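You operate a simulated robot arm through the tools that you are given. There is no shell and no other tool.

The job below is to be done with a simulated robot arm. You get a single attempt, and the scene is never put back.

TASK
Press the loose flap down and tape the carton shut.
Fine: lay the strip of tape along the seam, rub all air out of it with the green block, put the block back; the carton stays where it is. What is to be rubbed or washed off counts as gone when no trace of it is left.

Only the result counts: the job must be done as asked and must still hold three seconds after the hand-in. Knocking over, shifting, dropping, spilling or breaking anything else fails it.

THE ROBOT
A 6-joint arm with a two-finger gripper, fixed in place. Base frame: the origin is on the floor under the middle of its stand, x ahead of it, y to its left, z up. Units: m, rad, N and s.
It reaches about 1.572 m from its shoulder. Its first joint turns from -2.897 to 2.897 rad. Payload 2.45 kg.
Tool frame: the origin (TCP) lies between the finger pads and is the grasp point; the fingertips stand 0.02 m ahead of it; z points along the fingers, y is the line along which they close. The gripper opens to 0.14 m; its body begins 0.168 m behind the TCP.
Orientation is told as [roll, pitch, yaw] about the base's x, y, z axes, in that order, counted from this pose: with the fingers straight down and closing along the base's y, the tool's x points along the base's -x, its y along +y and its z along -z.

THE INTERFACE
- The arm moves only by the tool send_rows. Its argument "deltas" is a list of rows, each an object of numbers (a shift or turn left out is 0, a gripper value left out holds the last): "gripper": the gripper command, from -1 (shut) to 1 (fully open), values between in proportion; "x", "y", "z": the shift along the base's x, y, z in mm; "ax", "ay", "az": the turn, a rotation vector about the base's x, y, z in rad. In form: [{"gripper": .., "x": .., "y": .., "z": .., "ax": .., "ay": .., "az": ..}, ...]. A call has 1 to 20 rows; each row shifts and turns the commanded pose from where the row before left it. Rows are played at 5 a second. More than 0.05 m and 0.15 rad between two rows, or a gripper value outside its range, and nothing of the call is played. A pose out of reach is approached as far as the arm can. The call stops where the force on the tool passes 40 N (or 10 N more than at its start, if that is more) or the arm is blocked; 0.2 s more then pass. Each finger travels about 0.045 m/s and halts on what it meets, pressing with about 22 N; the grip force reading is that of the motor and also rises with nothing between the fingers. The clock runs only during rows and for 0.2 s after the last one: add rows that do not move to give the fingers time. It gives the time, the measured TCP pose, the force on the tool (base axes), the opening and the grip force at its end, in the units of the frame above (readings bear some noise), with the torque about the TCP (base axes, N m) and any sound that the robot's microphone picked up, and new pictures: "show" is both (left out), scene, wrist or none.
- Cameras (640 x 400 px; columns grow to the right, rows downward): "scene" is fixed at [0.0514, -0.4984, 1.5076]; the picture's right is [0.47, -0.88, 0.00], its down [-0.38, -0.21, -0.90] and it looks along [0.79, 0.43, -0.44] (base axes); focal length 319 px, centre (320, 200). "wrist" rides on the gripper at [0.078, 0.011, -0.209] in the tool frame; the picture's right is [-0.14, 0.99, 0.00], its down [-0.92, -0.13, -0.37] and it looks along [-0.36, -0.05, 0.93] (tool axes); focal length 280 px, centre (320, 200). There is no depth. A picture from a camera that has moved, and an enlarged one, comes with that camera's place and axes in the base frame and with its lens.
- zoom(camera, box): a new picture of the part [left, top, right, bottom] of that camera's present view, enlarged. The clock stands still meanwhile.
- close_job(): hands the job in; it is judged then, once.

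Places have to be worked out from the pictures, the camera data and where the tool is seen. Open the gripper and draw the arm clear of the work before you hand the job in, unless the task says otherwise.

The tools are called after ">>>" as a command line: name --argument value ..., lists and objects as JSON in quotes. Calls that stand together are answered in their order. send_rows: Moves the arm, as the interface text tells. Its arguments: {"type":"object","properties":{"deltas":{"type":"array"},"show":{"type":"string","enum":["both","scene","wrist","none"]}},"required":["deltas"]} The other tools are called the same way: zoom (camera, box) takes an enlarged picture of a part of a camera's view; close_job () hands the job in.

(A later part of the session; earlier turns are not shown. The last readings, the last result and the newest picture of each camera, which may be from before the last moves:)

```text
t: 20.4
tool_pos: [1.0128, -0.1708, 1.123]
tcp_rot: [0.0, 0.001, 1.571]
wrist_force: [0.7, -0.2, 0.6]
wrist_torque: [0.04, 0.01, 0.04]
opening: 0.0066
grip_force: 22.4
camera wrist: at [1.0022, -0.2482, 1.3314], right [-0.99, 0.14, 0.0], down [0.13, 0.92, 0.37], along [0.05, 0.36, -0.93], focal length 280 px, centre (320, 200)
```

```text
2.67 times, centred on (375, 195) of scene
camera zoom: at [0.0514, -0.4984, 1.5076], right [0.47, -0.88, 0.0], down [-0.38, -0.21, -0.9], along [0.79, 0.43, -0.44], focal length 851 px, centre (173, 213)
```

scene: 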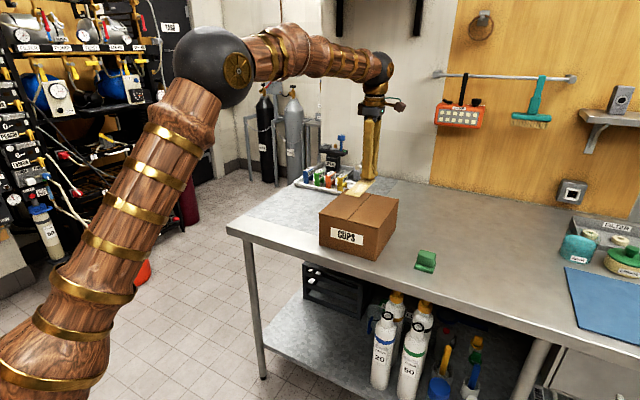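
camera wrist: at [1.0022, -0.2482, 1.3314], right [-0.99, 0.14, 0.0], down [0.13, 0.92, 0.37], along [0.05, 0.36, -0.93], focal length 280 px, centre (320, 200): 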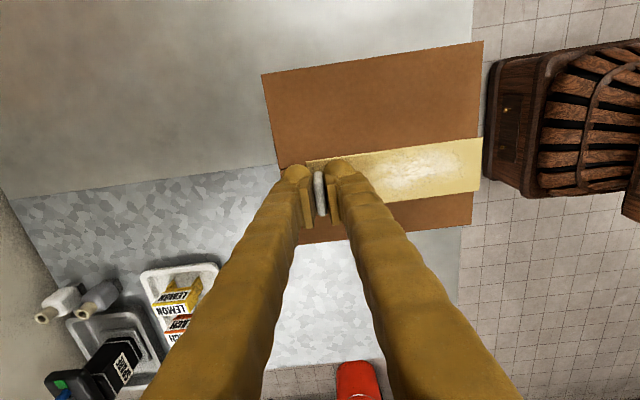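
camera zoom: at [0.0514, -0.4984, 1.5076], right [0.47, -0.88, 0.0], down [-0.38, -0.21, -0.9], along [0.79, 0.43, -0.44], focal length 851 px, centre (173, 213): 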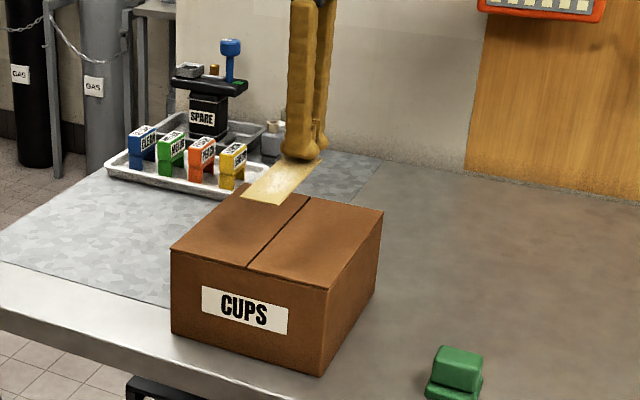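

The strip hovers level above the seam. I lower it to about 12 mm over the lid and check the alignment.

>>> send_rows --deltas '[{"z": -30, "x": 2}, {"z": -20}, {"z": -10}, {}]'

>>> zoom --camera "wrist" --box '[180, 40, 580, 290]'

>>> zoom --camera "scene" --box '[310, 150, 420, 240]'

```text
t: 21.4
tool_pos: [1.0164, -0.1716, 1.0636]
tcp_rot: [0.001, 0.001, 1.57]
wrist_force: [-0.7, 0.4, -0.2]
wrist_torque: [-0.01, 0.0, -0.01]
opening: 0.0062
grip_force: 22.2
camera wrist: at [1.0056, -0.2489, 1.2722], right [-0.99, 0.14, 0.0], down [0.13, 0.92, 0.37], along [0.05, 0.36, -0.93], focal length 280 px, centre (320, 200)
```

scene: 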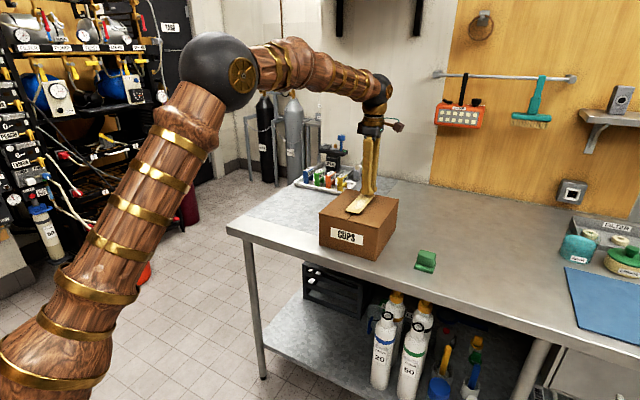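
wrist: 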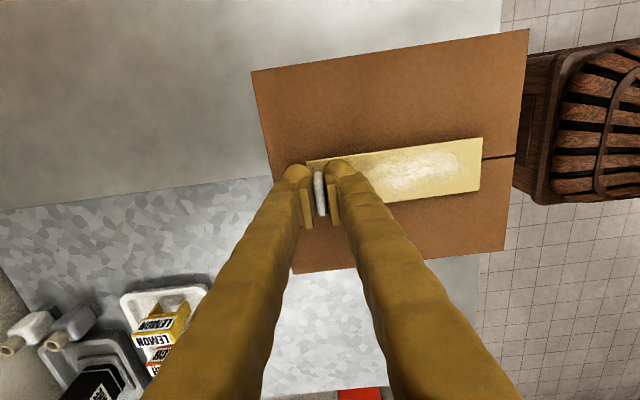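

```text
1.60 times, centred on (380, 165) of wrist
camera zoom: at [1.0056, -0.2489, 1.2722], right [-0.99, 0.14, 0.0], down [0.13, 0.92, 0.37], along [0.05, 0.36, -0.93], focal length 449 px, centre (224, 256)
```

zoom: 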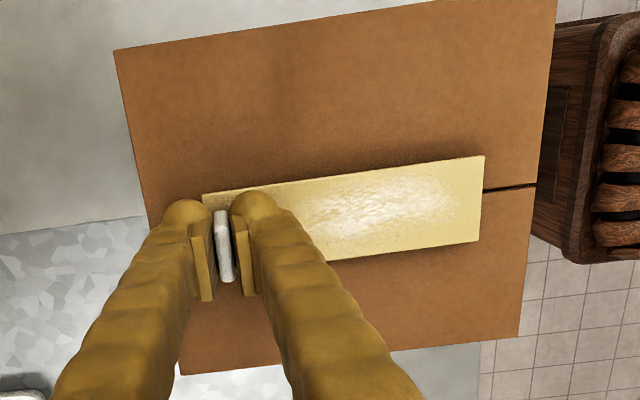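

```text
4.44 times, centred on (365, 195) of scene
camera zoom: at [0.0514, -0.4984, 1.5076], right [0.47, -0.88, 0.0], down [-0.38, -0.21, -0.9], along [0.79, 0.43, -0.44], focal length 1418 px, centre (120, 222)
```

zoom: 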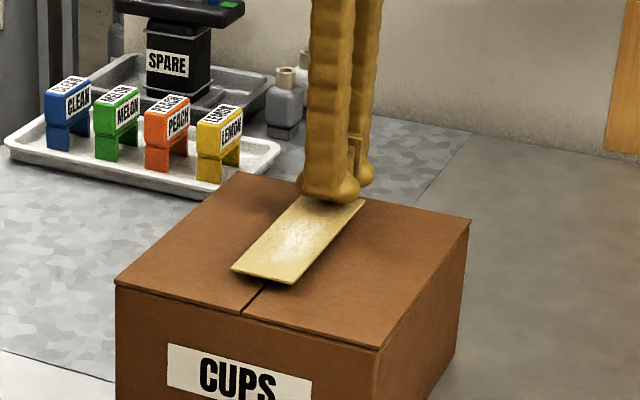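

The strip's centreline is on the seam to within about 2 mm and it is centred lengthwise. I lower it gently until I feel contact.

>>> send_rows --deltas '[{"z": -5}, {"z": -4}, {"z": -2}, {}]' --show "none"

```text
t: 22.4
tool_pos: [1.0173, -0.1729, 1.0532]
tcp_rot: [0.0, 0.0, 1.571]
wrist_force: [-1.0, 3.5, 9.1]
wrist_torque: [0.09, -0.01, -0.06]
opening: 0.0063
grip_force: 21.8
```

I feel 9 N of contact at TCP z=1.053. I look at how the strip lies before letting go.

>>> send_rows --deltas '[{"z": -1}, {}]'

>>> zoom --camera "wrist" --box '[180, 40, 580, 290]'

>>> zoom --camera "scene" --box '[320, 165, 410, 225]'

```text
t: 23.0
tool_pos: [1.017, -0.1718, 1.0526]
tcp_rot: [0.0, 0.0, 1.572]
wrist_force: [-1.7, 2.0, 16.4]
wrist_torque: [0.0, 0.01, 0.0]
opening: 0.0064
grip_force: 21.8
camera wrist: at [1.0061, -0.25, 1.2611], right [-0.99, 0.14, 0.0], down [0.13, 0.92, 0.37], along [0.05, 0.36, -0.93], focal length 280 px, centre (320, 200)
```

scene: 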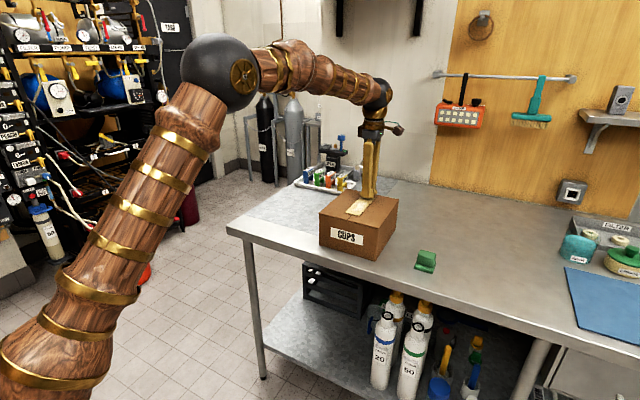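
wrist: 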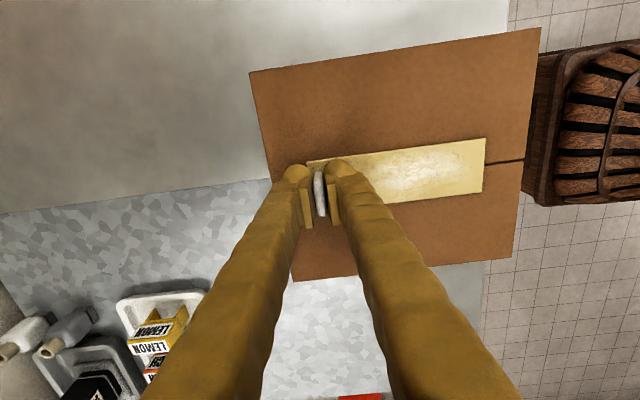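

```text
1.60 times, centred on (380, 165) of wrist
camera zoom: at [1.0061, -0.25, 1.2611], right [-0.99, 0.14, 0.0], down [0.13, 0.92, 0.37], along [0.05, 0.36, -0.93], focal length 449 px, centre (224, 256)
```

zoom: 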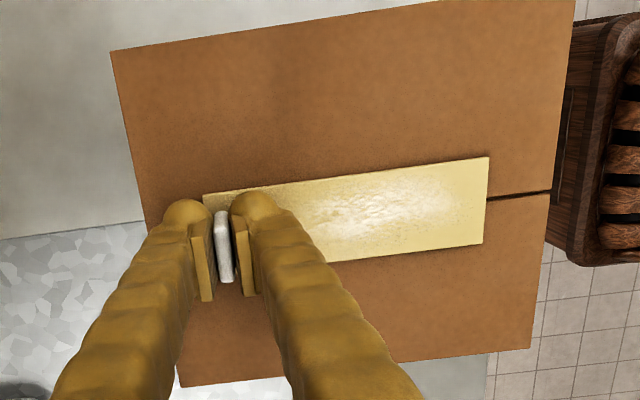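

```text
6.67 times, centred on (365, 195) of scene
camera zoom: at [0.0514, -0.4984, 1.5076], right [0.47, -0.88, 0.0], down [-0.38, -0.21, -0.9], along [0.79, 0.43, -0.44], focal length 2128 px, centre (20, 233)
```

zoom: 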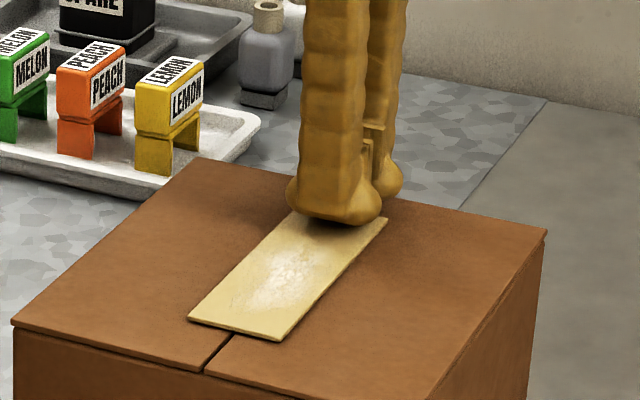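

The strip lies flat and centred on the seam. I ease off the pressure and open the fingers, then rise straight up.

>>> send_rows --deltas '[{"z": 1}, {"gripper": -0.7}, {"gripper": -0.4}, {"gripper": -0.2}, {}, {}, {"z": 15}, {"z": 30}, {"z": 40}, {"z": 40}, {}]'

>>> zoom --camera "wrist" --box '[180, 40, 580, 290]'

>>> zoom --camera "scene" --box '[320, 165, 410, 225]'

```text
t: 25.4
tool_pos: [1.0197, -0.1711, 1.1775]
tcp_rot: [0.002, 0.0, 1.57]
wrist_force: [-0.2, 1.0, -0.7]
wrist_torque: [0.01, 0.03, 0.0]
opening: 0.0561
grip_force: 0.0
camera wrist: at [1.0081, -0.2496, 1.3867], right [-0.99, 0.14, 0.0], down [0.13, 0.92, 0.37], along [0.05, 0.37, -0.93], focal length 280 px, centre (320, 200)
```

scene: 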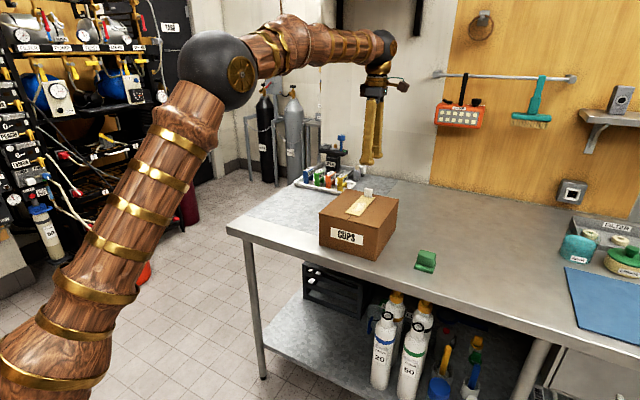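
wrist: 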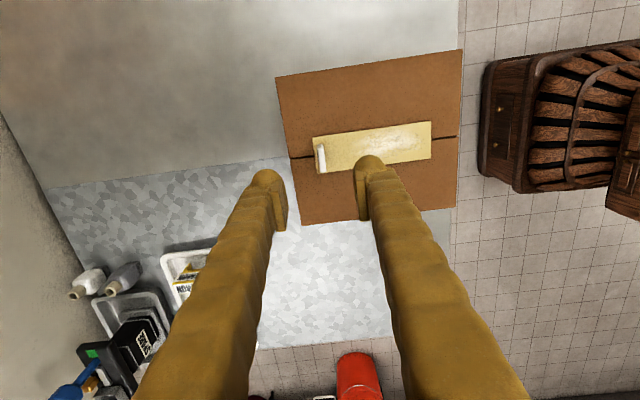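

```text
1.60 times, centred on (380, 165) of wrist
camera zoom: at [1.0081, -0.2496, 1.3867], right [-0.99, 0.14, 0.0], down [0.13, 0.92, 0.37], along [0.05, 0.37, -0.93], focal length 449 px, centre (224, 256)
```

zoom: 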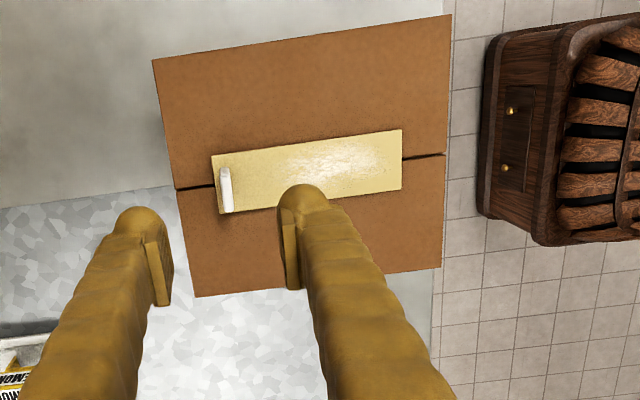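

```text
6.67 times, centred on (365, 195) of scene
camera zoom: at [0.0514, -0.4984, 1.5076], right [0.47, -0.88, 0.0], down [-0.38, -0.21, -0.9], along [0.79, 0.43, -0.44], focal length 2128 px, centre (20, 233)
```

zoom: 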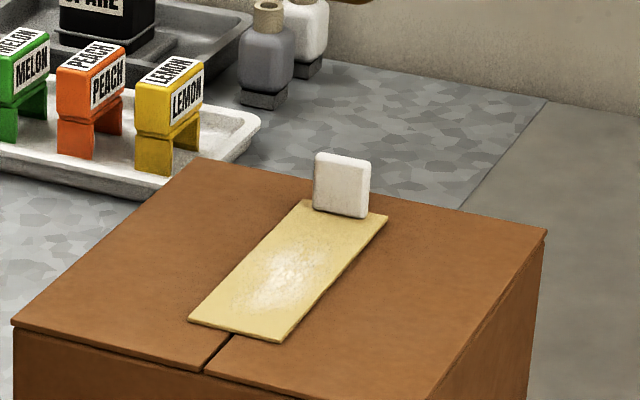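

The strip lies along the seam and stayed when released. Now the green block: I travel over to it at height and look down at it.

>>> send_rows --deltas '[{"x": -20, "y": -40}, {"x": -25, "y": -40}, {"x": -25, "y": -40}, {"x": -25, "y": -40}, {"x": -25, "y": -40}, {"x": -11, "y": -34, "gripper": 0}, {"z": -30}, {"z": -20}, {}]'

>>> zoom --camera "wrist" --box '[240, 80, 400, 180]'

>>> zoom --camera "scene" --box '[385, 235, 465, 285]'

```text
t: 27.4
tool_pos: [0.8852, -0.4067, 1.1262]
tcp_rot: [0.001, -0.001, 1.57]
wrist_force: [0.3, -0.1, -0.4]
wrist_torque: [0.0, -0.02, -0.01]
opening: 0.0699
grip_force: 0.0
camera wrist: at [0.8738, -0.4857, 1.3357], right [-0.99, 0.14, 0.0], down [0.13, 0.92, 0.37], along [0.05, 0.36, -0.93], focal length 280 px, centre (320, 200)
```

scene: 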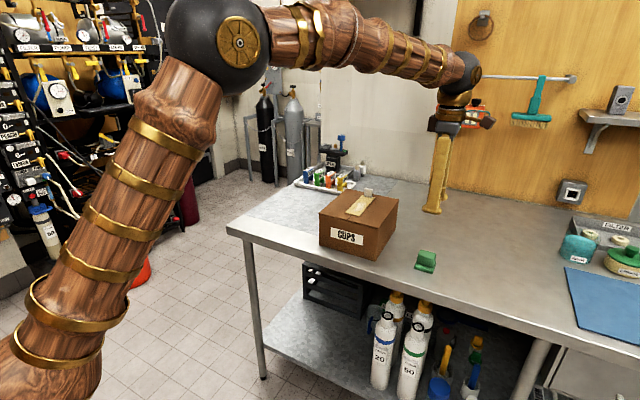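
wrist: 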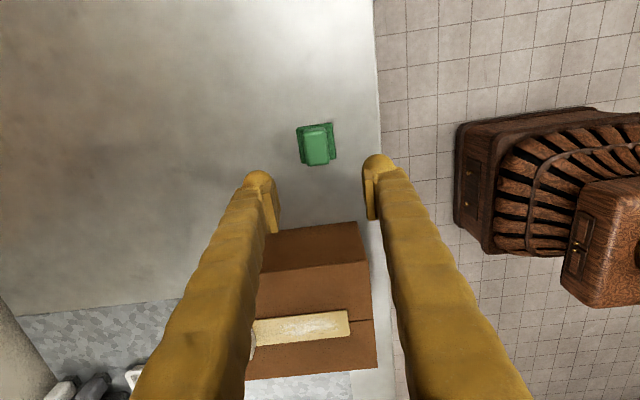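

```text
4.00 times, centred on (320, 130) of wrist
camera zoom: at [0.8738, -0.4857, 1.3357], right [-0.99, 0.14, 0.0], down [0.13, 0.92, 0.37], along [0.05, 0.36, -0.93], focal length 1122 px, centre (320, 480)
```

zoom: 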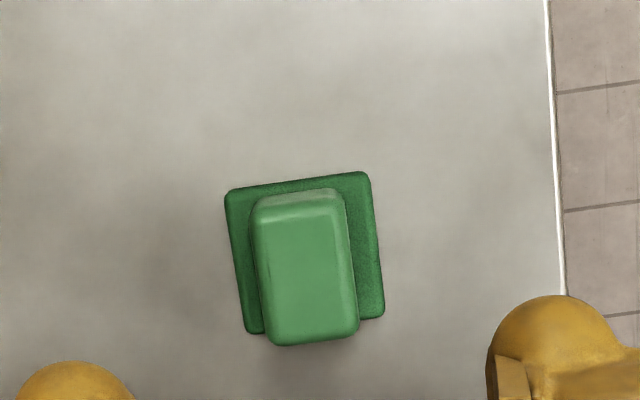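

```text
8.00 times, centred on (425, 260) of scene
camera zoom: at [0.0514, -0.4984, 1.5076], right [0.47, -0.88, 0.0], down [-0.38, -0.21, -0.9], along [0.79, 0.43, -0.44], focal length 2553 px, centre (-520, -280)
```

zoom: 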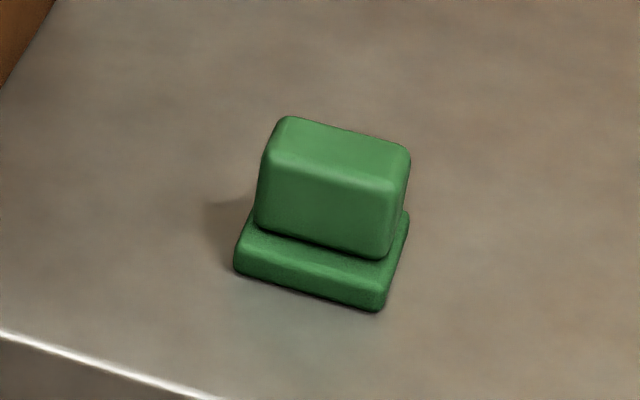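

The block's base spans x 0.863–0.915, y −0.440 to −0.385, centred at (0.889, −0.4125). Its handle is about 31 × 50 mm with its top at z≈0.946. Fingers along x would hit the tab while rubbing, so I turn back to yaw 0 and grip the handle across its 50 mm length in y.

>>> send_rows --deltas '[{"gripper": 0.35, "az": -0.1428, "x": 4, "y": -6}, {"az": -0.1428}, {"az": -0.1428}, {"az": -0.1428}, {"az": -0.1428}, {"az": -0.1428}, {"az": -0.1428}, {"az": -0.1428}, {"az": -0.1428}, {"az": -0.1428}, {"az": -0.1428}, {"z": -40}, {"z": -20}, {}]'

>>> zoom --camera "wrist" --box '[240, 100, 400, 200]'

>>> zoom --camera "scene" --box '[375, 185, 475, 285]'

```text
t: 30.4
tool_pos: [0.8903, -0.4133, 1.0682]
tcp_rot: [0.002, 0.001, 0.0]
wrist_force: [0.0, -0.3, -0.4]
wrist_torque: [0.01, -0.02, -0.01]
opening: 0.0945
grip_force: 0.0
camera wrist: at [0.8119, -0.4029, 1.2772], right [0.14, 0.99, 0.0], down [0.92, -0.13, 0.37], along [0.37, -0.05, -0.93], focal length 280 px, centre (320, 200)
```

scene: 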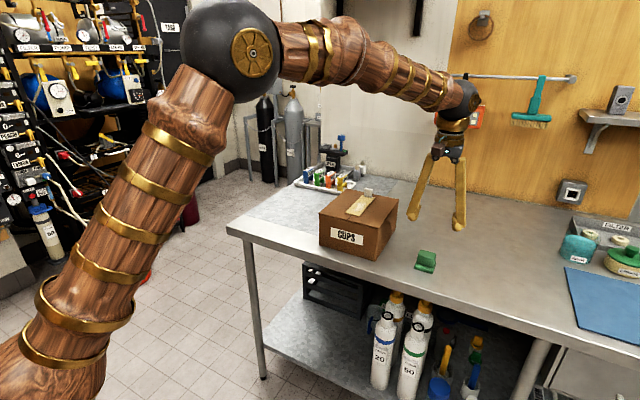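
wrist: 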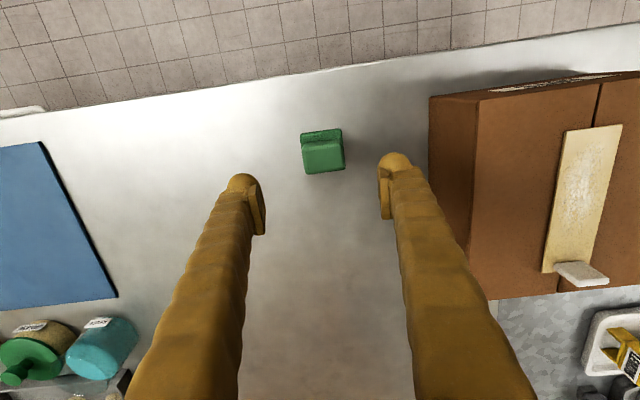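

```text
4.00 times, centred on (320, 150) of wrist
camera zoom: at [0.8119, -0.4029, 1.2772], right [0.14, 0.99, 0.0], down [0.92, -0.13, 0.37], along [0.37, -0.05, -0.93], focal length 1122 px, centre (320, 400)
```

zoom: 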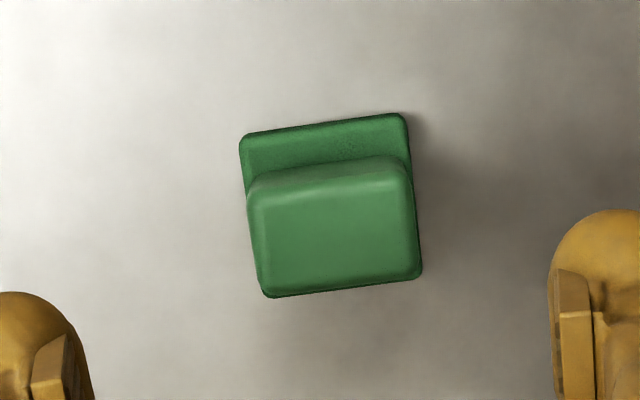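

```text
4.00 times, centred on (425, 235) of scene
camera zoom: at [0.0514, -0.4984, 1.5076], right [0.47, -0.88, 0.0], down [-0.38, -0.21, -0.9], along [0.79, 0.43, -0.44], focal length 1277 px, centre (-100, 60)
```

zoom: 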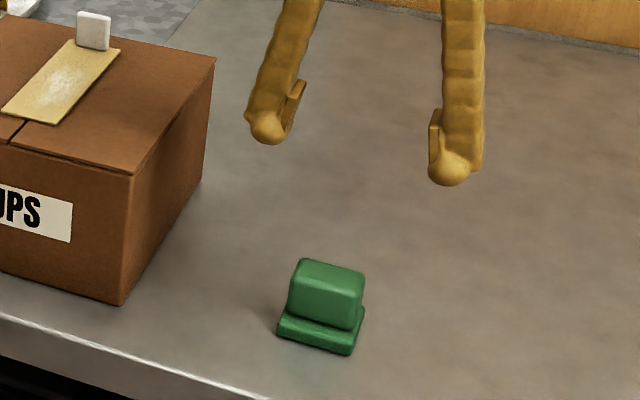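

The second view agrees: handle centre ≈ (0.888, −0.411). I nudge the TCP there and descend with the fingers either side of the handle.

>>> send_rows --deltas '[{"x": -2, "y": 2, "z": -40}, {"z": -40}, {"z": -25}, {"z": -12}, {}]'

>>> zoom --camera "wrist" --box '[240, 120, 400, 220]'

>>> zoom --camera "scene" --box '[375, 200, 475, 285]'

```text
t: 31.6
tool_pos: [0.8892, -0.4116, 0.9506]
tcp_rot: [0.001, 0.0, 0.002]
wrist_force: [0.5, 0.2, 0.8]
wrist_torque: [0.01, 0.01, 0.0]
opening: 0.0945
grip_force: 0.1
camera wrist: at [0.8106, -0.3997, 1.1588], right [0.14, 0.99, 0.0], down [0.92, -0.13, 0.37], along [0.36, -0.05, -0.93], focal length 280 px, centre (320, 200)
```

scene: 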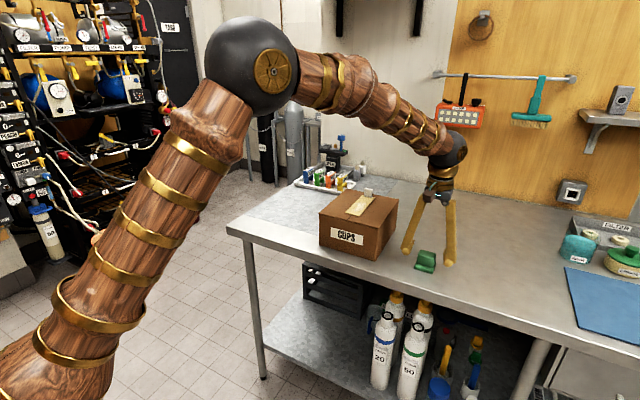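
wrist: 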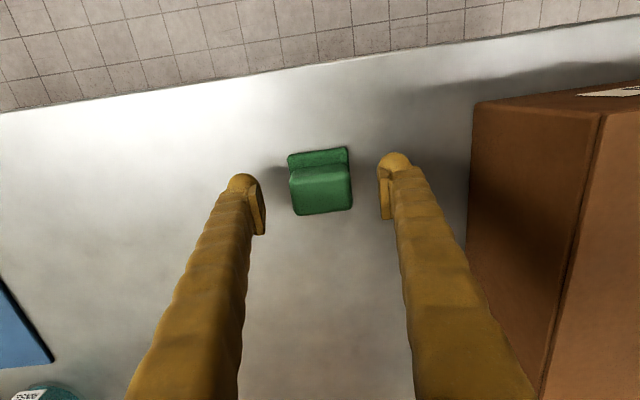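

```text
4.00 times, centred on (320, 170) of wrist
camera zoom: at [0.8106, -0.3997, 1.1588], right [0.14, 0.99, 0.0], down [0.92, -0.13, 0.37], along [0.36, -0.05, -0.93], focal length 1122 px, centre (320, 320)
```

zoom: 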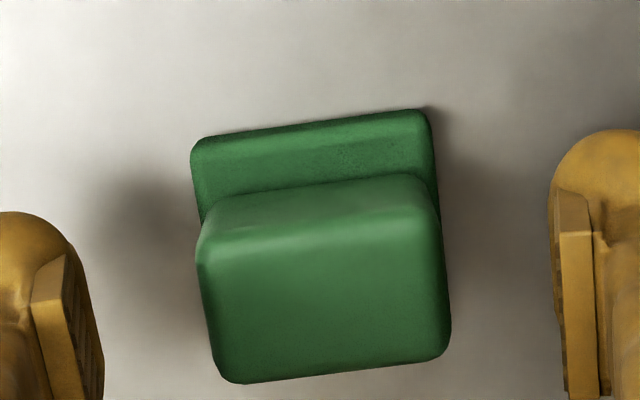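

```text
4.71 times, centred on (425, 242) of scene
camera zoom: at [0.0514, -0.4984, 1.5076], right [0.47, -0.88, 0.0], down [-0.38, -0.21, -0.9], along [0.79, 0.43, -0.44], focal length 1502 px, centre (-174, 0)
```

zoom: 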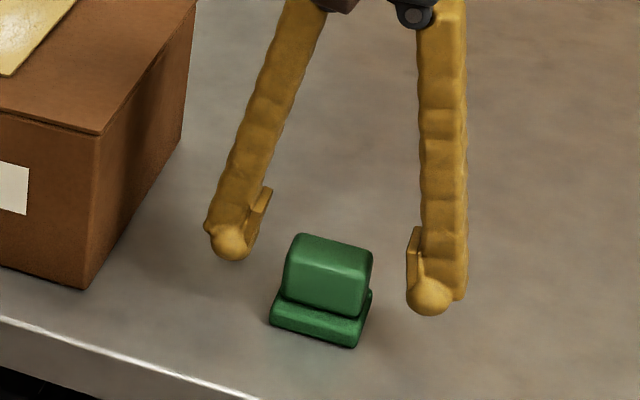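

The handle is centred between the pads. I drop the last 14 mm and close on it.

>>> send_rows --deltas '[{"z": -7}, {"z": -7}, {}, {"gripper": 0}, {"gripper": -0.2}, {"gripper": -1}, {}, {}, {}, {}]'

>>> zoom --camera "wrist" --box '[240, 120, 400, 220]'

>>> zoom --camera "scene" --box '[375, 200, 475, 285]'

```text
t: 33.8
tool_pos: [0.889, -0.4104, 0.9376]
tcp_rot: [0.0, 0.0, -0.001]
wrist_force: [-1.0, 0.5, 1.0]
wrist_torque: [-0.01, 0.02, 0.01]
opening: 0.0488
grip_force: 21.8
camera wrist: at [0.8103, -0.4003, 1.1457], right [0.14, 0.99, 0.0], down [0.92, -0.13, 0.37], along [0.36, -0.05, -0.93], focal length 280 px, centre (320, 200)
```

scene: 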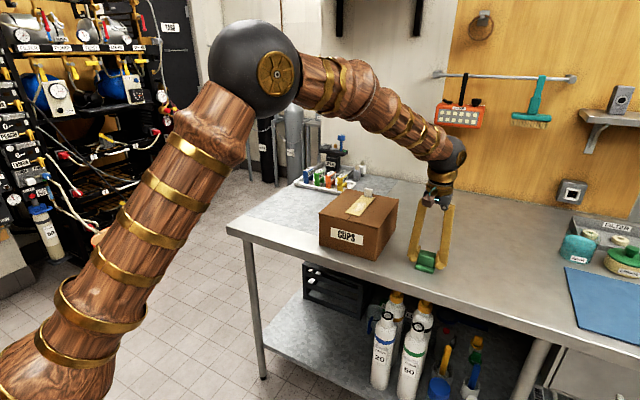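
wrist: 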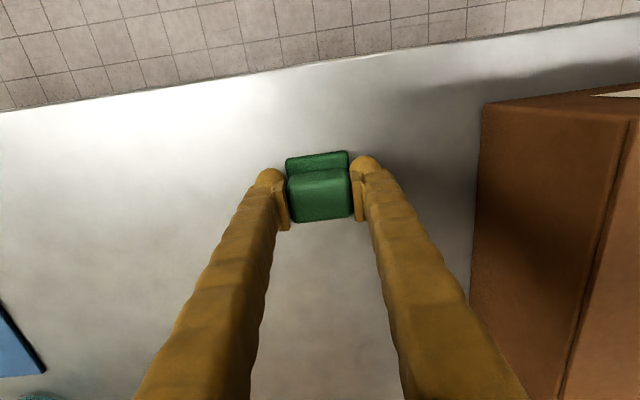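

```text
4.00 times, centred on (320, 170) of wrist
camera zoom: at [0.8103, -0.4003, 1.1457], right [0.14, 0.99, 0.0], down [0.92, -0.13, 0.37], along [0.36, -0.05, -0.93], focal length 1122 px, centre (320, 320)
```

zoom: 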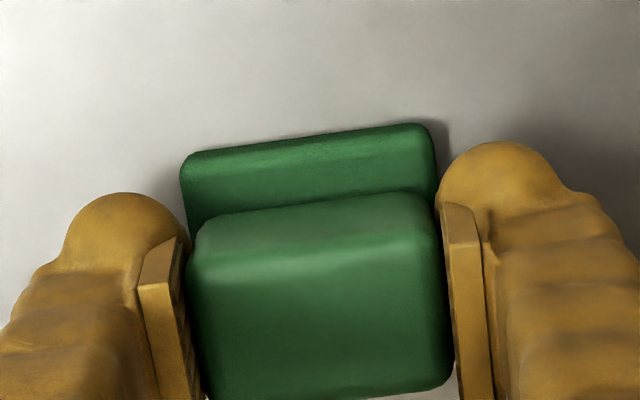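

```text
4.71 times, centred on (425, 242) of scene
camera zoom: at [0.0514, -0.4984, 1.5076], right [0.47, -0.88, 0.0], down [-0.38, -0.21, -0.9], along [0.79, 0.43, -0.44], focal length 1502 px, centre (-174, 0)
```

zoom: 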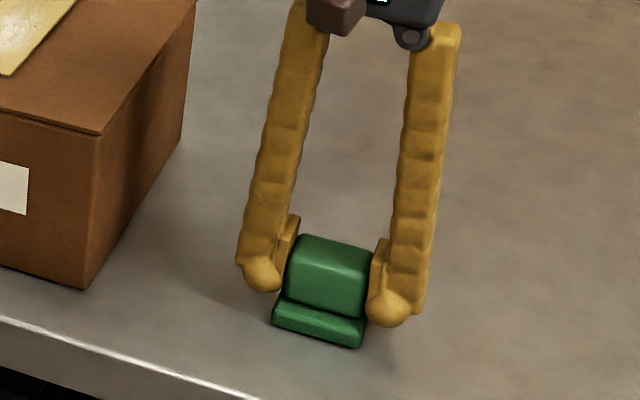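

The block is gripped (opening 48.8 mm). I lift it straight up, remembering this pose for the return, and carry it above the strip.

>>> send_rows --deltas '[{"z": 10}, {"z": 40}, {"z": 45}, {"z": 45}, {"z": 40}, {"x": 8, "y": 40}, {"x": 10, "y": 40}, {"x": 10, "y": 40}, {"x": 10, "y": 40}, {"x": 10, "y": 40}, {"x": 8, "y": 40}, {}]'

>>> zoom --camera "wrist" --box '[160, 60, 480, 260]'

>>> zoom --camera "scene" --box '[320, 130, 430, 230]'

```text
t: 36.4
tool_pos: [0.9461, -0.1698, 1.1159]
tcp_rot: [0.002, 0.0, -0.001]
wrist_force: [0.8, -1.1, -0.8]
wrist_torque: [-0.01, 0.01, -0.02]
opening: 0.0487
grip_force: 21.9
camera wrist: at [0.8676, -0.1585, 1.3251], right [0.14, 0.99, 0.0], down [0.92, -0.13, 0.37], along [0.36, -0.05, -0.93], focal length 280 px, centre (320, 200)
```

scene: 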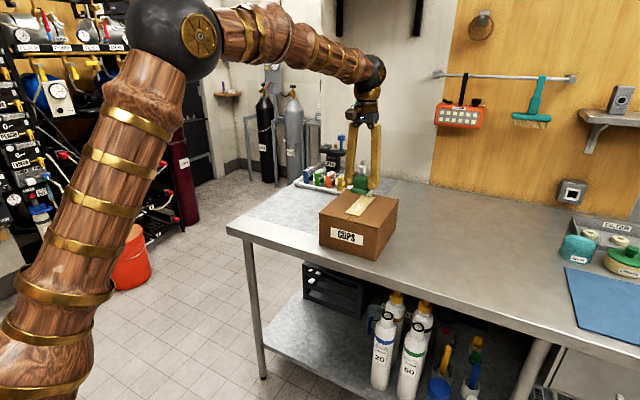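
wrist: 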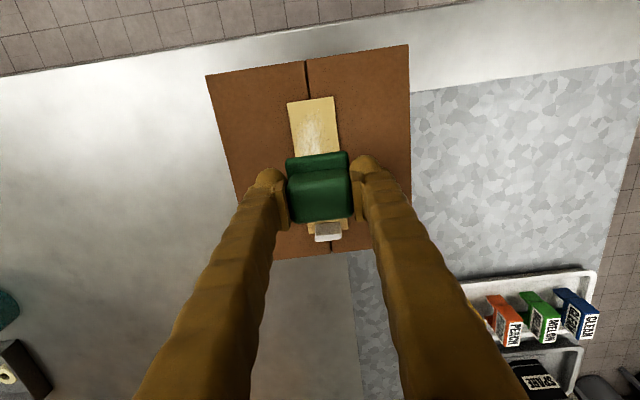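

```text
2.00 times, centred on (320, 160) of wrist
camera zoom: at [0.8676, -0.1585, 1.3251], right [0.14, 0.99, 0.0], down [0.92, -0.13, 0.37], along [0.36, -0.05, -0.93], focal length 561 px, centre (320, 280)
```

zoom: 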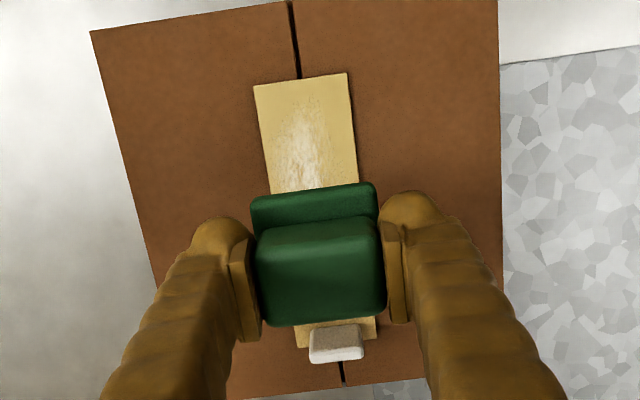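

```text
4.00 times, centred on (375, 180) of scene
camera zoom: at [0.0514, -0.4984, 1.5076], right [0.47, -0.88, 0.0], down [-0.38, -0.21, -0.9], along [0.79, 0.43, -0.44], focal length 1277 px, centre (100, 280)
```

zoom: 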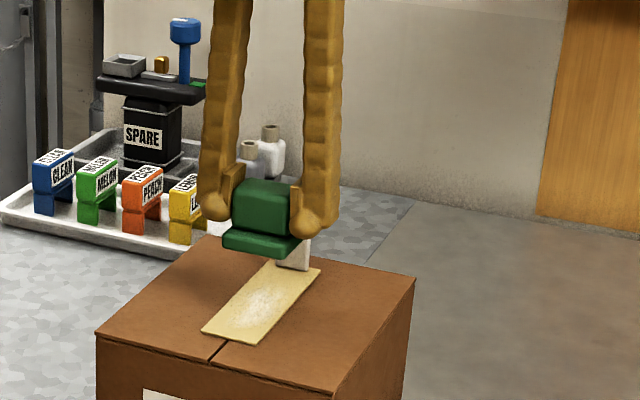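

The block is over the middle of the strip. I lower it carefully to contact.

>>> send_rows --deltas '[{"z": -30}, {"z": -12}, {"z": -4}, {}]' --show "none"

```text
t: 37.4
tool_pos: [0.9441, -0.1702, 1.0699]
tcp_rot: [0.001, 0.002, 0.001]
wrist_force: [-0.2, -0.2, -0.7]
wrist_torque: [0.0, 0.01, 0.0]
opening: 0.049
grip_force: 22.4
```

No contact yet at z=1.070, so I continue down in 2 mm steps.

>>> send_rows --deltas '[{"z": -2}, {"z": -2}, {}]' --show "none"

```text
t: 38.2
tool_pos: [0.9436, -0.1707, 1.067]
tcp_rot: [0.0, -0.001, 0.001]
wrist_force: [-0.5, -1.1, -0.9]
wrist_torque: [-0.03, 0.02, 0.01]
opening: 0.049
grip_force: 22.0
```

>>> send_rows --deltas '[{"z": -1.5}, {"z": -1}, {}]' --show "none"

```text
t: 39.0
tool_pos: [0.9449, -0.1715, 1.0652]
tcp_rot: [-0.001, 0.001, -0.001]
wrist_force: [-0.1, -0.1, 2.8]
wrist_torque: [-0.02, -0.12, 0.01]
opening: 0.0489
grip_force: 22.0
```

Contact begins at z≈1.065 (2.8 N). I press about 1 mm more to build a steady rubbing force.

>>> send_rows --deltas '[{"z": -1}, {}]' --show "wrist"

```text
t: 39.6
tool_pos: [0.9445, -0.1692, 1.0632]
tcp_rot: [0.0, -0.001, 0.0]
wrist_force: [0.8, -0.7, 12.2]
wrist_torque: [0.0, -0.28, -0.01]
opening: 0.0492
grip_force: 21.9
camera wrist: at [0.8659, -0.1593, 1.2731], right [0.14, 0.99, 0.0], down [0.92, -0.13, 0.37], along [0.37, -0.05, -0.93], focal length 280 px, centre (320, 200)
```

wrist: 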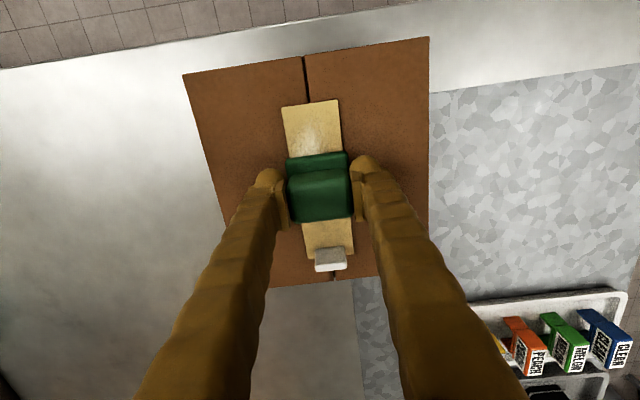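

The block presses with 12 N. I make a slow first stroke toward −x and back, then check what happens to the bubbles and the force.

>>> send_rows --deltas '[{"x": -10}, {"x": -10}, {"x": -10}, {"x": -10}, {"x": -10}, {"x": -10}, {"x": -10}, {}]' --show "both"

>>> zoom --camera "wrist" --box '[240, 100, 400, 300]'

>>> zoom --camera "scene" --box '[320, 150, 420, 240]'

```text
t: 41.4
tool_pos: [0.8751, -0.1704, 1.0633]
tcp_rot: [0.0, 0.001, -0.001]
wrist_force: [2.5, -0.1, 14.0]
wrist_torque: [0.03, -0.37, 0.03]
opening: 0.0493
grip_force: 22.2
camera wrist: at [0.7964, -0.1598, 1.2719], right [0.14, 0.99, 0.0], down [0.92, -0.13, 0.37], along [0.37, -0.05, -0.93], focal length 280 px, centre (320, 200)
```

scene: 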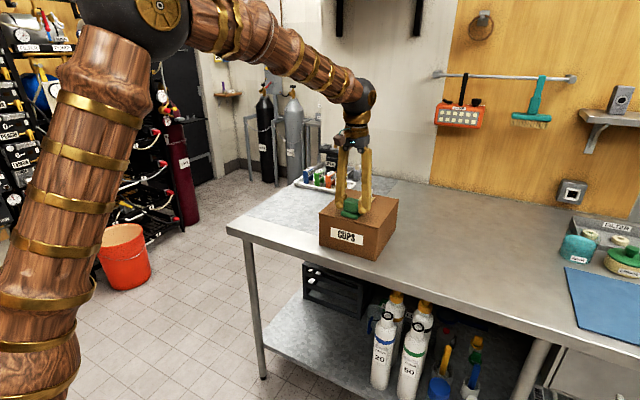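
wrist: 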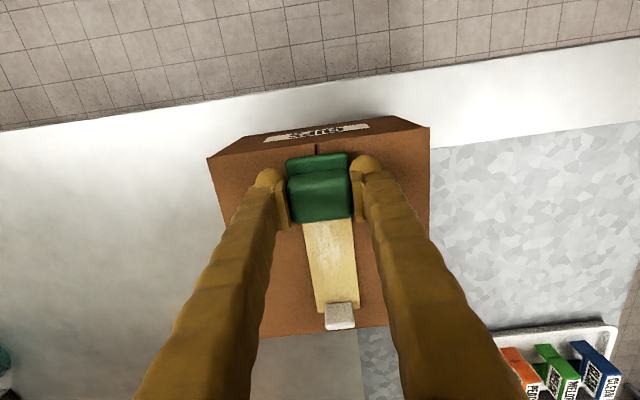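

```text
2.00 times, centred on (320, 200) of wrist
camera zoom: at [0.7964, -0.1598, 1.2719], right [0.14, 0.99, 0.0], down [0.92, -0.13, 0.37], along [0.37, -0.05, -0.93], focal length 561 px, centre (320, 200)
```

zoom: 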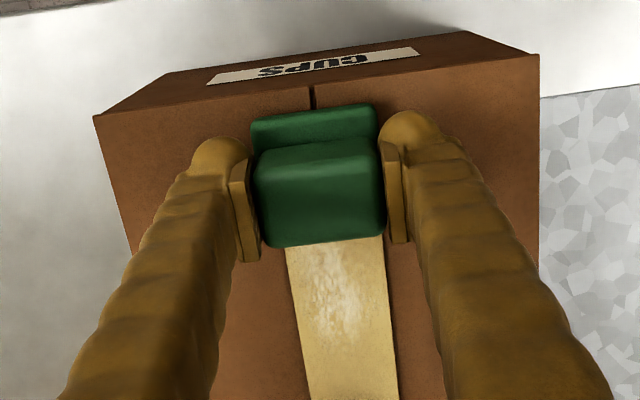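

```text
4.44 times, centred on (370, 195) of scene
camera zoom: at [0.0514, -0.4984, 1.5076], right [0.47, -0.88, 0.0], down [-0.38, -0.21, -0.9], along [0.79, 0.43, -0.44], focal length 1418 px, centre (98, 222)
```

zoom: 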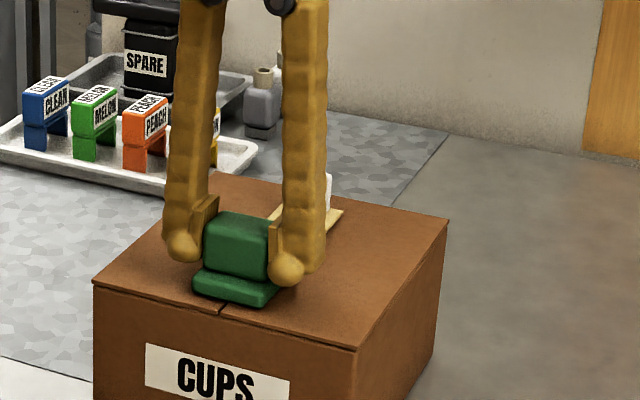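

Force is 14 N, but the torque shows the pressure sits toward the block's +x edge. I tilt it a hair (about −0.012 rad about y) to press flatter and check the torque.

>>> send_rows --deltas '[{"ay": -0.012}, {}]' --show "none"

```text
t: 42.0
tool_pos: [0.8753, -0.1717, 1.0626]
tcp_rot: [-0.001, -0.011, 0.0]
wrist_force: [-3.4, 0.1, 8.4]
wrist_torque: [0.02, 0.03, 0.03]
opening: 0.0488
grip_force: 21.9
```

The pressure is now nearly centred at 8 N. I press 0.5 mm more and stroke the length of the strip toward the tab.

>>> send_rows --deltas '[{"z": -0.5}, {"x": 10}, {"x": 10}, {"x": 10}, {"x": 10}, {"x": 10}, {"x": 10}, {"x": 10}, {"x": 10}, {"x": 10}, {"x": 10}, {"x": 6}, {}]' --show "both"

>>> zoom --camera "wrist" --box '[240, 60, 400, 260]'

>>> zoom --camera "scene" --box '[320, 150, 420, 240]'

```text
t: 44.8
tool_pos: [0.983, -0.1703, 1.0636]
tcp_rot: [-0.001, -0.012, 0.0]
wrist_force: [-1.2, -1.1, 9.8]
wrist_torque: [-0.03, 0.13, -0.01]
opening: 0.0491
grip_force: 22.4
camera wrist: at [0.9009, -0.1584, 1.2713], right [0.14, 0.99, 0.0], down [0.92, -0.13, 0.38], along [0.38, -0.05, -0.93], focal length 280 px, centre (320, 200)
```

scene: 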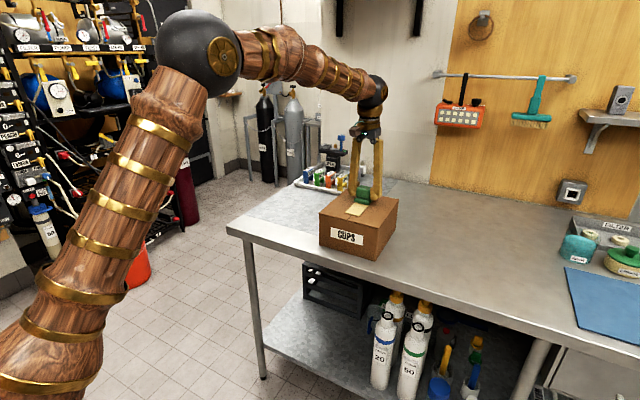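
wrist: 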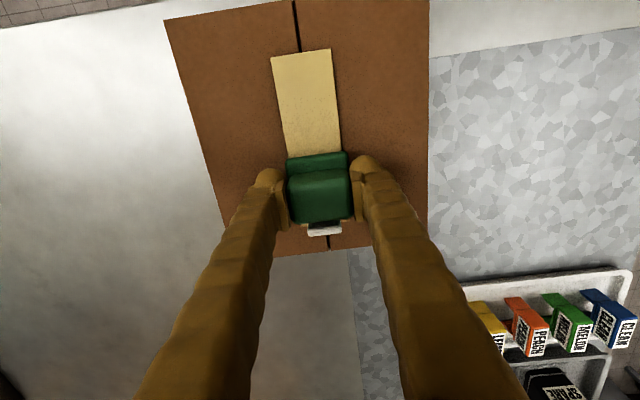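

```text
2.00 times, centred on (320, 160) of wrist
camera zoom: at [0.9009, -0.1584, 1.2713], right [0.14, 0.99, 0.0], down [0.92, -0.13, 0.38], along [0.38, -0.05, -0.93], focal length 561 px, centre (320, 280)
```

zoom: 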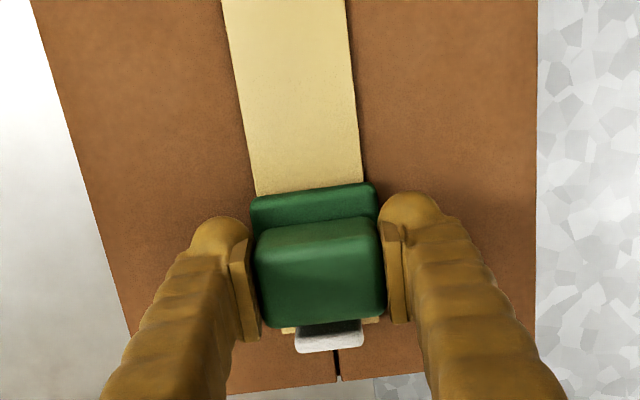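

```text
4.44 times, centred on (370, 195) of scene
camera zoom: at [0.0514, -0.4984, 1.5076], right [0.47, -0.88, 0.0], down [-0.38, -0.21, -0.9], along [0.79, 0.43, -0.44], focal length 1418 px, centre (98, 222)
```

zoom: 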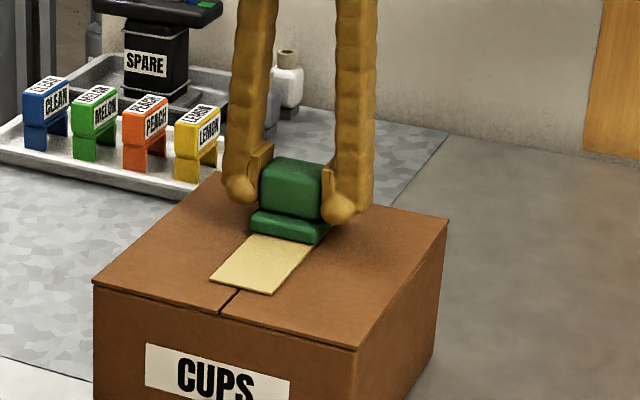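

The stroke left the strip clear of bubbles where it was covered. I do another full pass back and forth, with small sideways offsets to be sure the edges are covered too.

>>> send_rows --deltas '[{"y": 3}, {"x": -12}, {"x": -12}, {"x": -12}, {"x": -12}, {"x": -12}, {"x": -12}, {"x": -12}, {"x": -12}, {"x": -12}, {}]' --show "wrist"

>>> zoom --camera "wrist" --box '[240, 180, 400, 340]'

```text
t: 47.2
tool_pos: [0.8718, -0.1688, 1.0619]
tcp_rot: [0.001, -0.011, 0.0]
wrist_force: [0.4, -0.1, -0.1]
wrist_torque: [0.0, 0.02, 0.01]
opening: 0.049
grip_force: 22.7
camera wrist: at [0.7909, -0.1568, 1.2707], right [0.14, 0.99, 0.0], down [0.92, -0.13, 0.38], along [0.38, -0.05, -0.93], focal length 280 px, centre (320, 200)
```

wrist: 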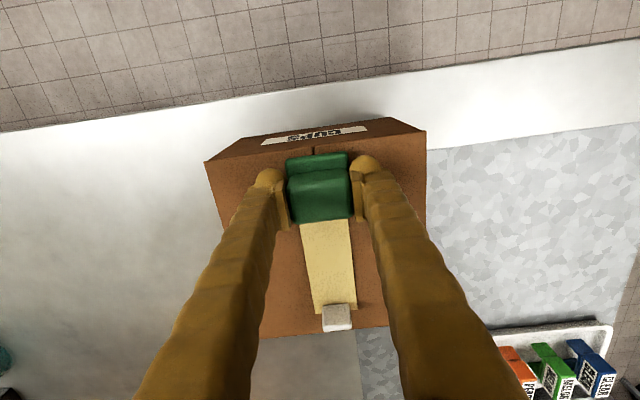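

```text
2.50 times, centred on (320, 260) of wrist
camera zoom: at [0.7909, -0.1568, 1.2707], right [0.14, 0.99, 0.0], down [0.92, -0.13, 0.38], along [0.38, -0.05, -0.93], focal length 701 px, centre (320, 50)
```

zoom: 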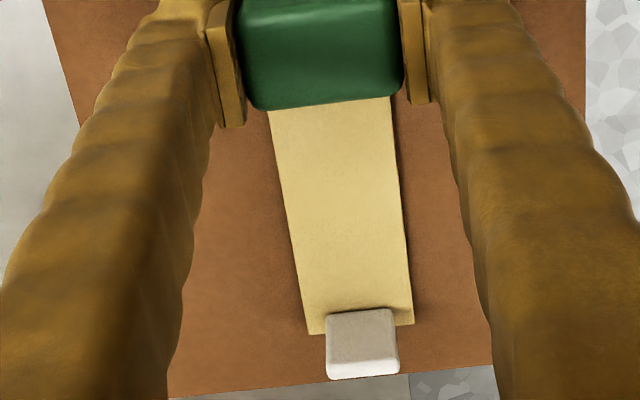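

The reading shows the block barely touching now. I zoom in to look for faint remaining traces before going on.

>>> zoom --camera "wrist" --box '[290, 215, 370, 315]'

>>> zoom --camera "scene" --box '[330, 165, 410, 225]'

```text
4.00 times, centred on (330, 265) of wrist
camera zoom: at [0.7909, -0.1568, 1.2707], right [0.14, 0.99, 0.0], down [0.92, -0.13, 0.38], along [0.38, -0.05, -0.93], focal length 1122 px, centre (280, -60)
```

zoom: 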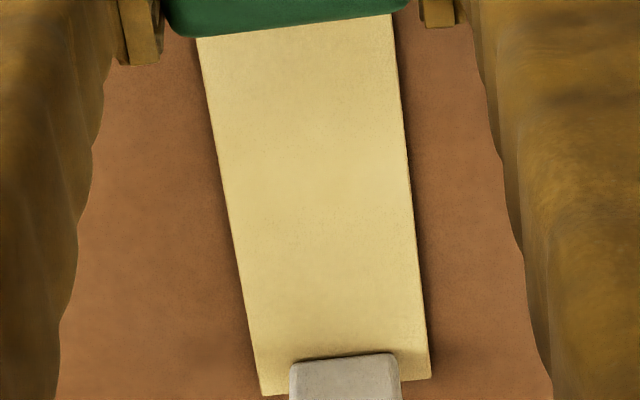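

```text
6.67 times, centred on (370, 195) of scene
camera zoom: at [0.0514, -0.4984, 1.5076], right [0.47, -0.88, 0.0], down [-0.38, -0.21, -0.9], along [0.79, 0.43, -0.44], focal length 2128 px, centre (-13, 233)
```

zoom: 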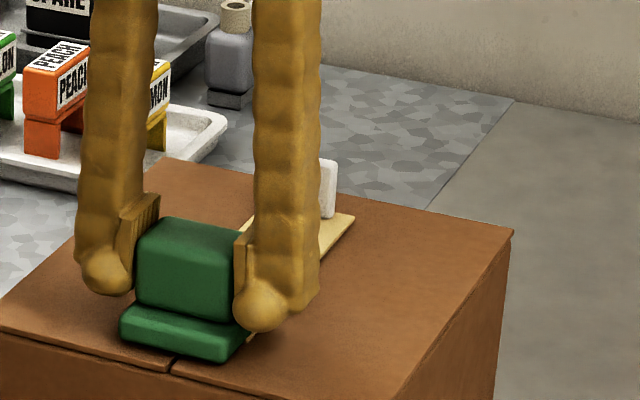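

The visible part looks clear. For a margin I press down again lightly and make more full strokes.

>>> send_rows --deltas '[{"z": -1, "y": -3}, {"x": 5}, {}]' --show "none"

```text
t: 48.0
tool_pos: [0.8775, -0.1711, 1.0611]
tcp_rot: [0.0, -0.013, 0.001]
wrist_force: [-3.0, -0.7, 12.1]
wrist_torque: [-0.04, -0.09, 0.02]
opening: 0.0488
grip_force: 21.6
```

Contact is back at 12 N. I run a full stroke to the tab and back.

>>> send_rows --deltas '[{"x": 12}, {"x": 12}, {"x": 12}, {"x": 12}, {"x": 12}, {"x": 12}, {"x": 12}, {"x": 12}, {"x": 9}, {}, {"y": -3}, {"x": -12}, {"x": -12}, {"x": -12}, {"x": -12}, {"x": -12}, {"x": -12}, {"x": -12}, {"x": -12}, {"x": -12}]' --show "both"

>>> zoom --camera "wrist" --box '[290, 215, 370, 315]'

```text
t: 52.2
tool_pos: [0.8762, -0.1747, 1.061]
tcp_rot: [-0.001, -0.013, 0.0]
wrist_force: [-0.3, -0.3, -0.1]
wrist_torque: [0.0, -0.01, -0.03]
opening: 0.0493
grip_force: 22.2
camera wrist: at [0.7946, -0.1625, 1.2693], right [0.14, 0.99, 0.0], down [0.92, -0.13, 0.38], along [0.38, -0.05, -0.93], focal length 280 px, centre (320, 200)
```

scene: 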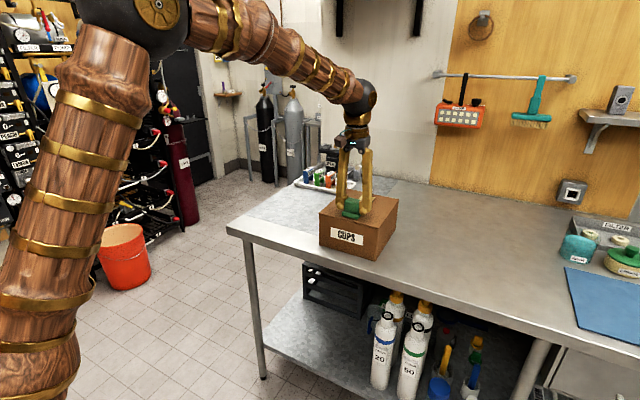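
wrist: 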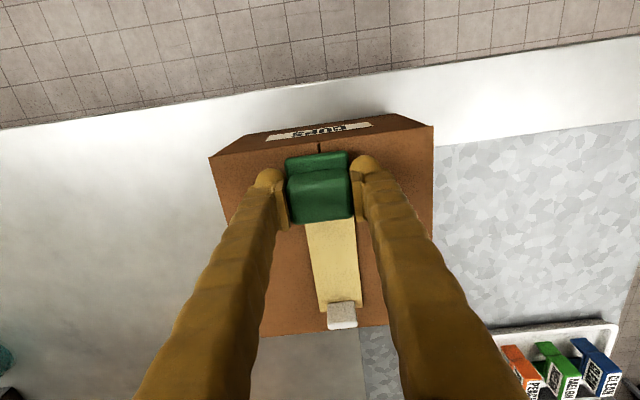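

```text
4.00 times, centred on (330, 265) of wrist
camera zoom: at [0.7946, -0.1625, 1.2693], right [0.14, 0.99, 0.0], down [0.92, -0.13, 0.38], along [0.38, -0.05, -0.93], focal length 1122 px, centre (280, -60)
```

zoom: 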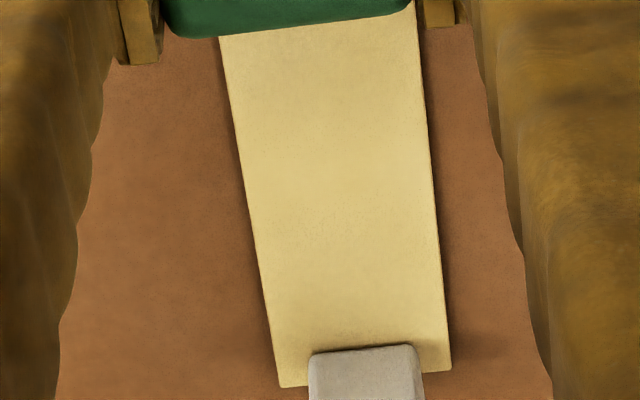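

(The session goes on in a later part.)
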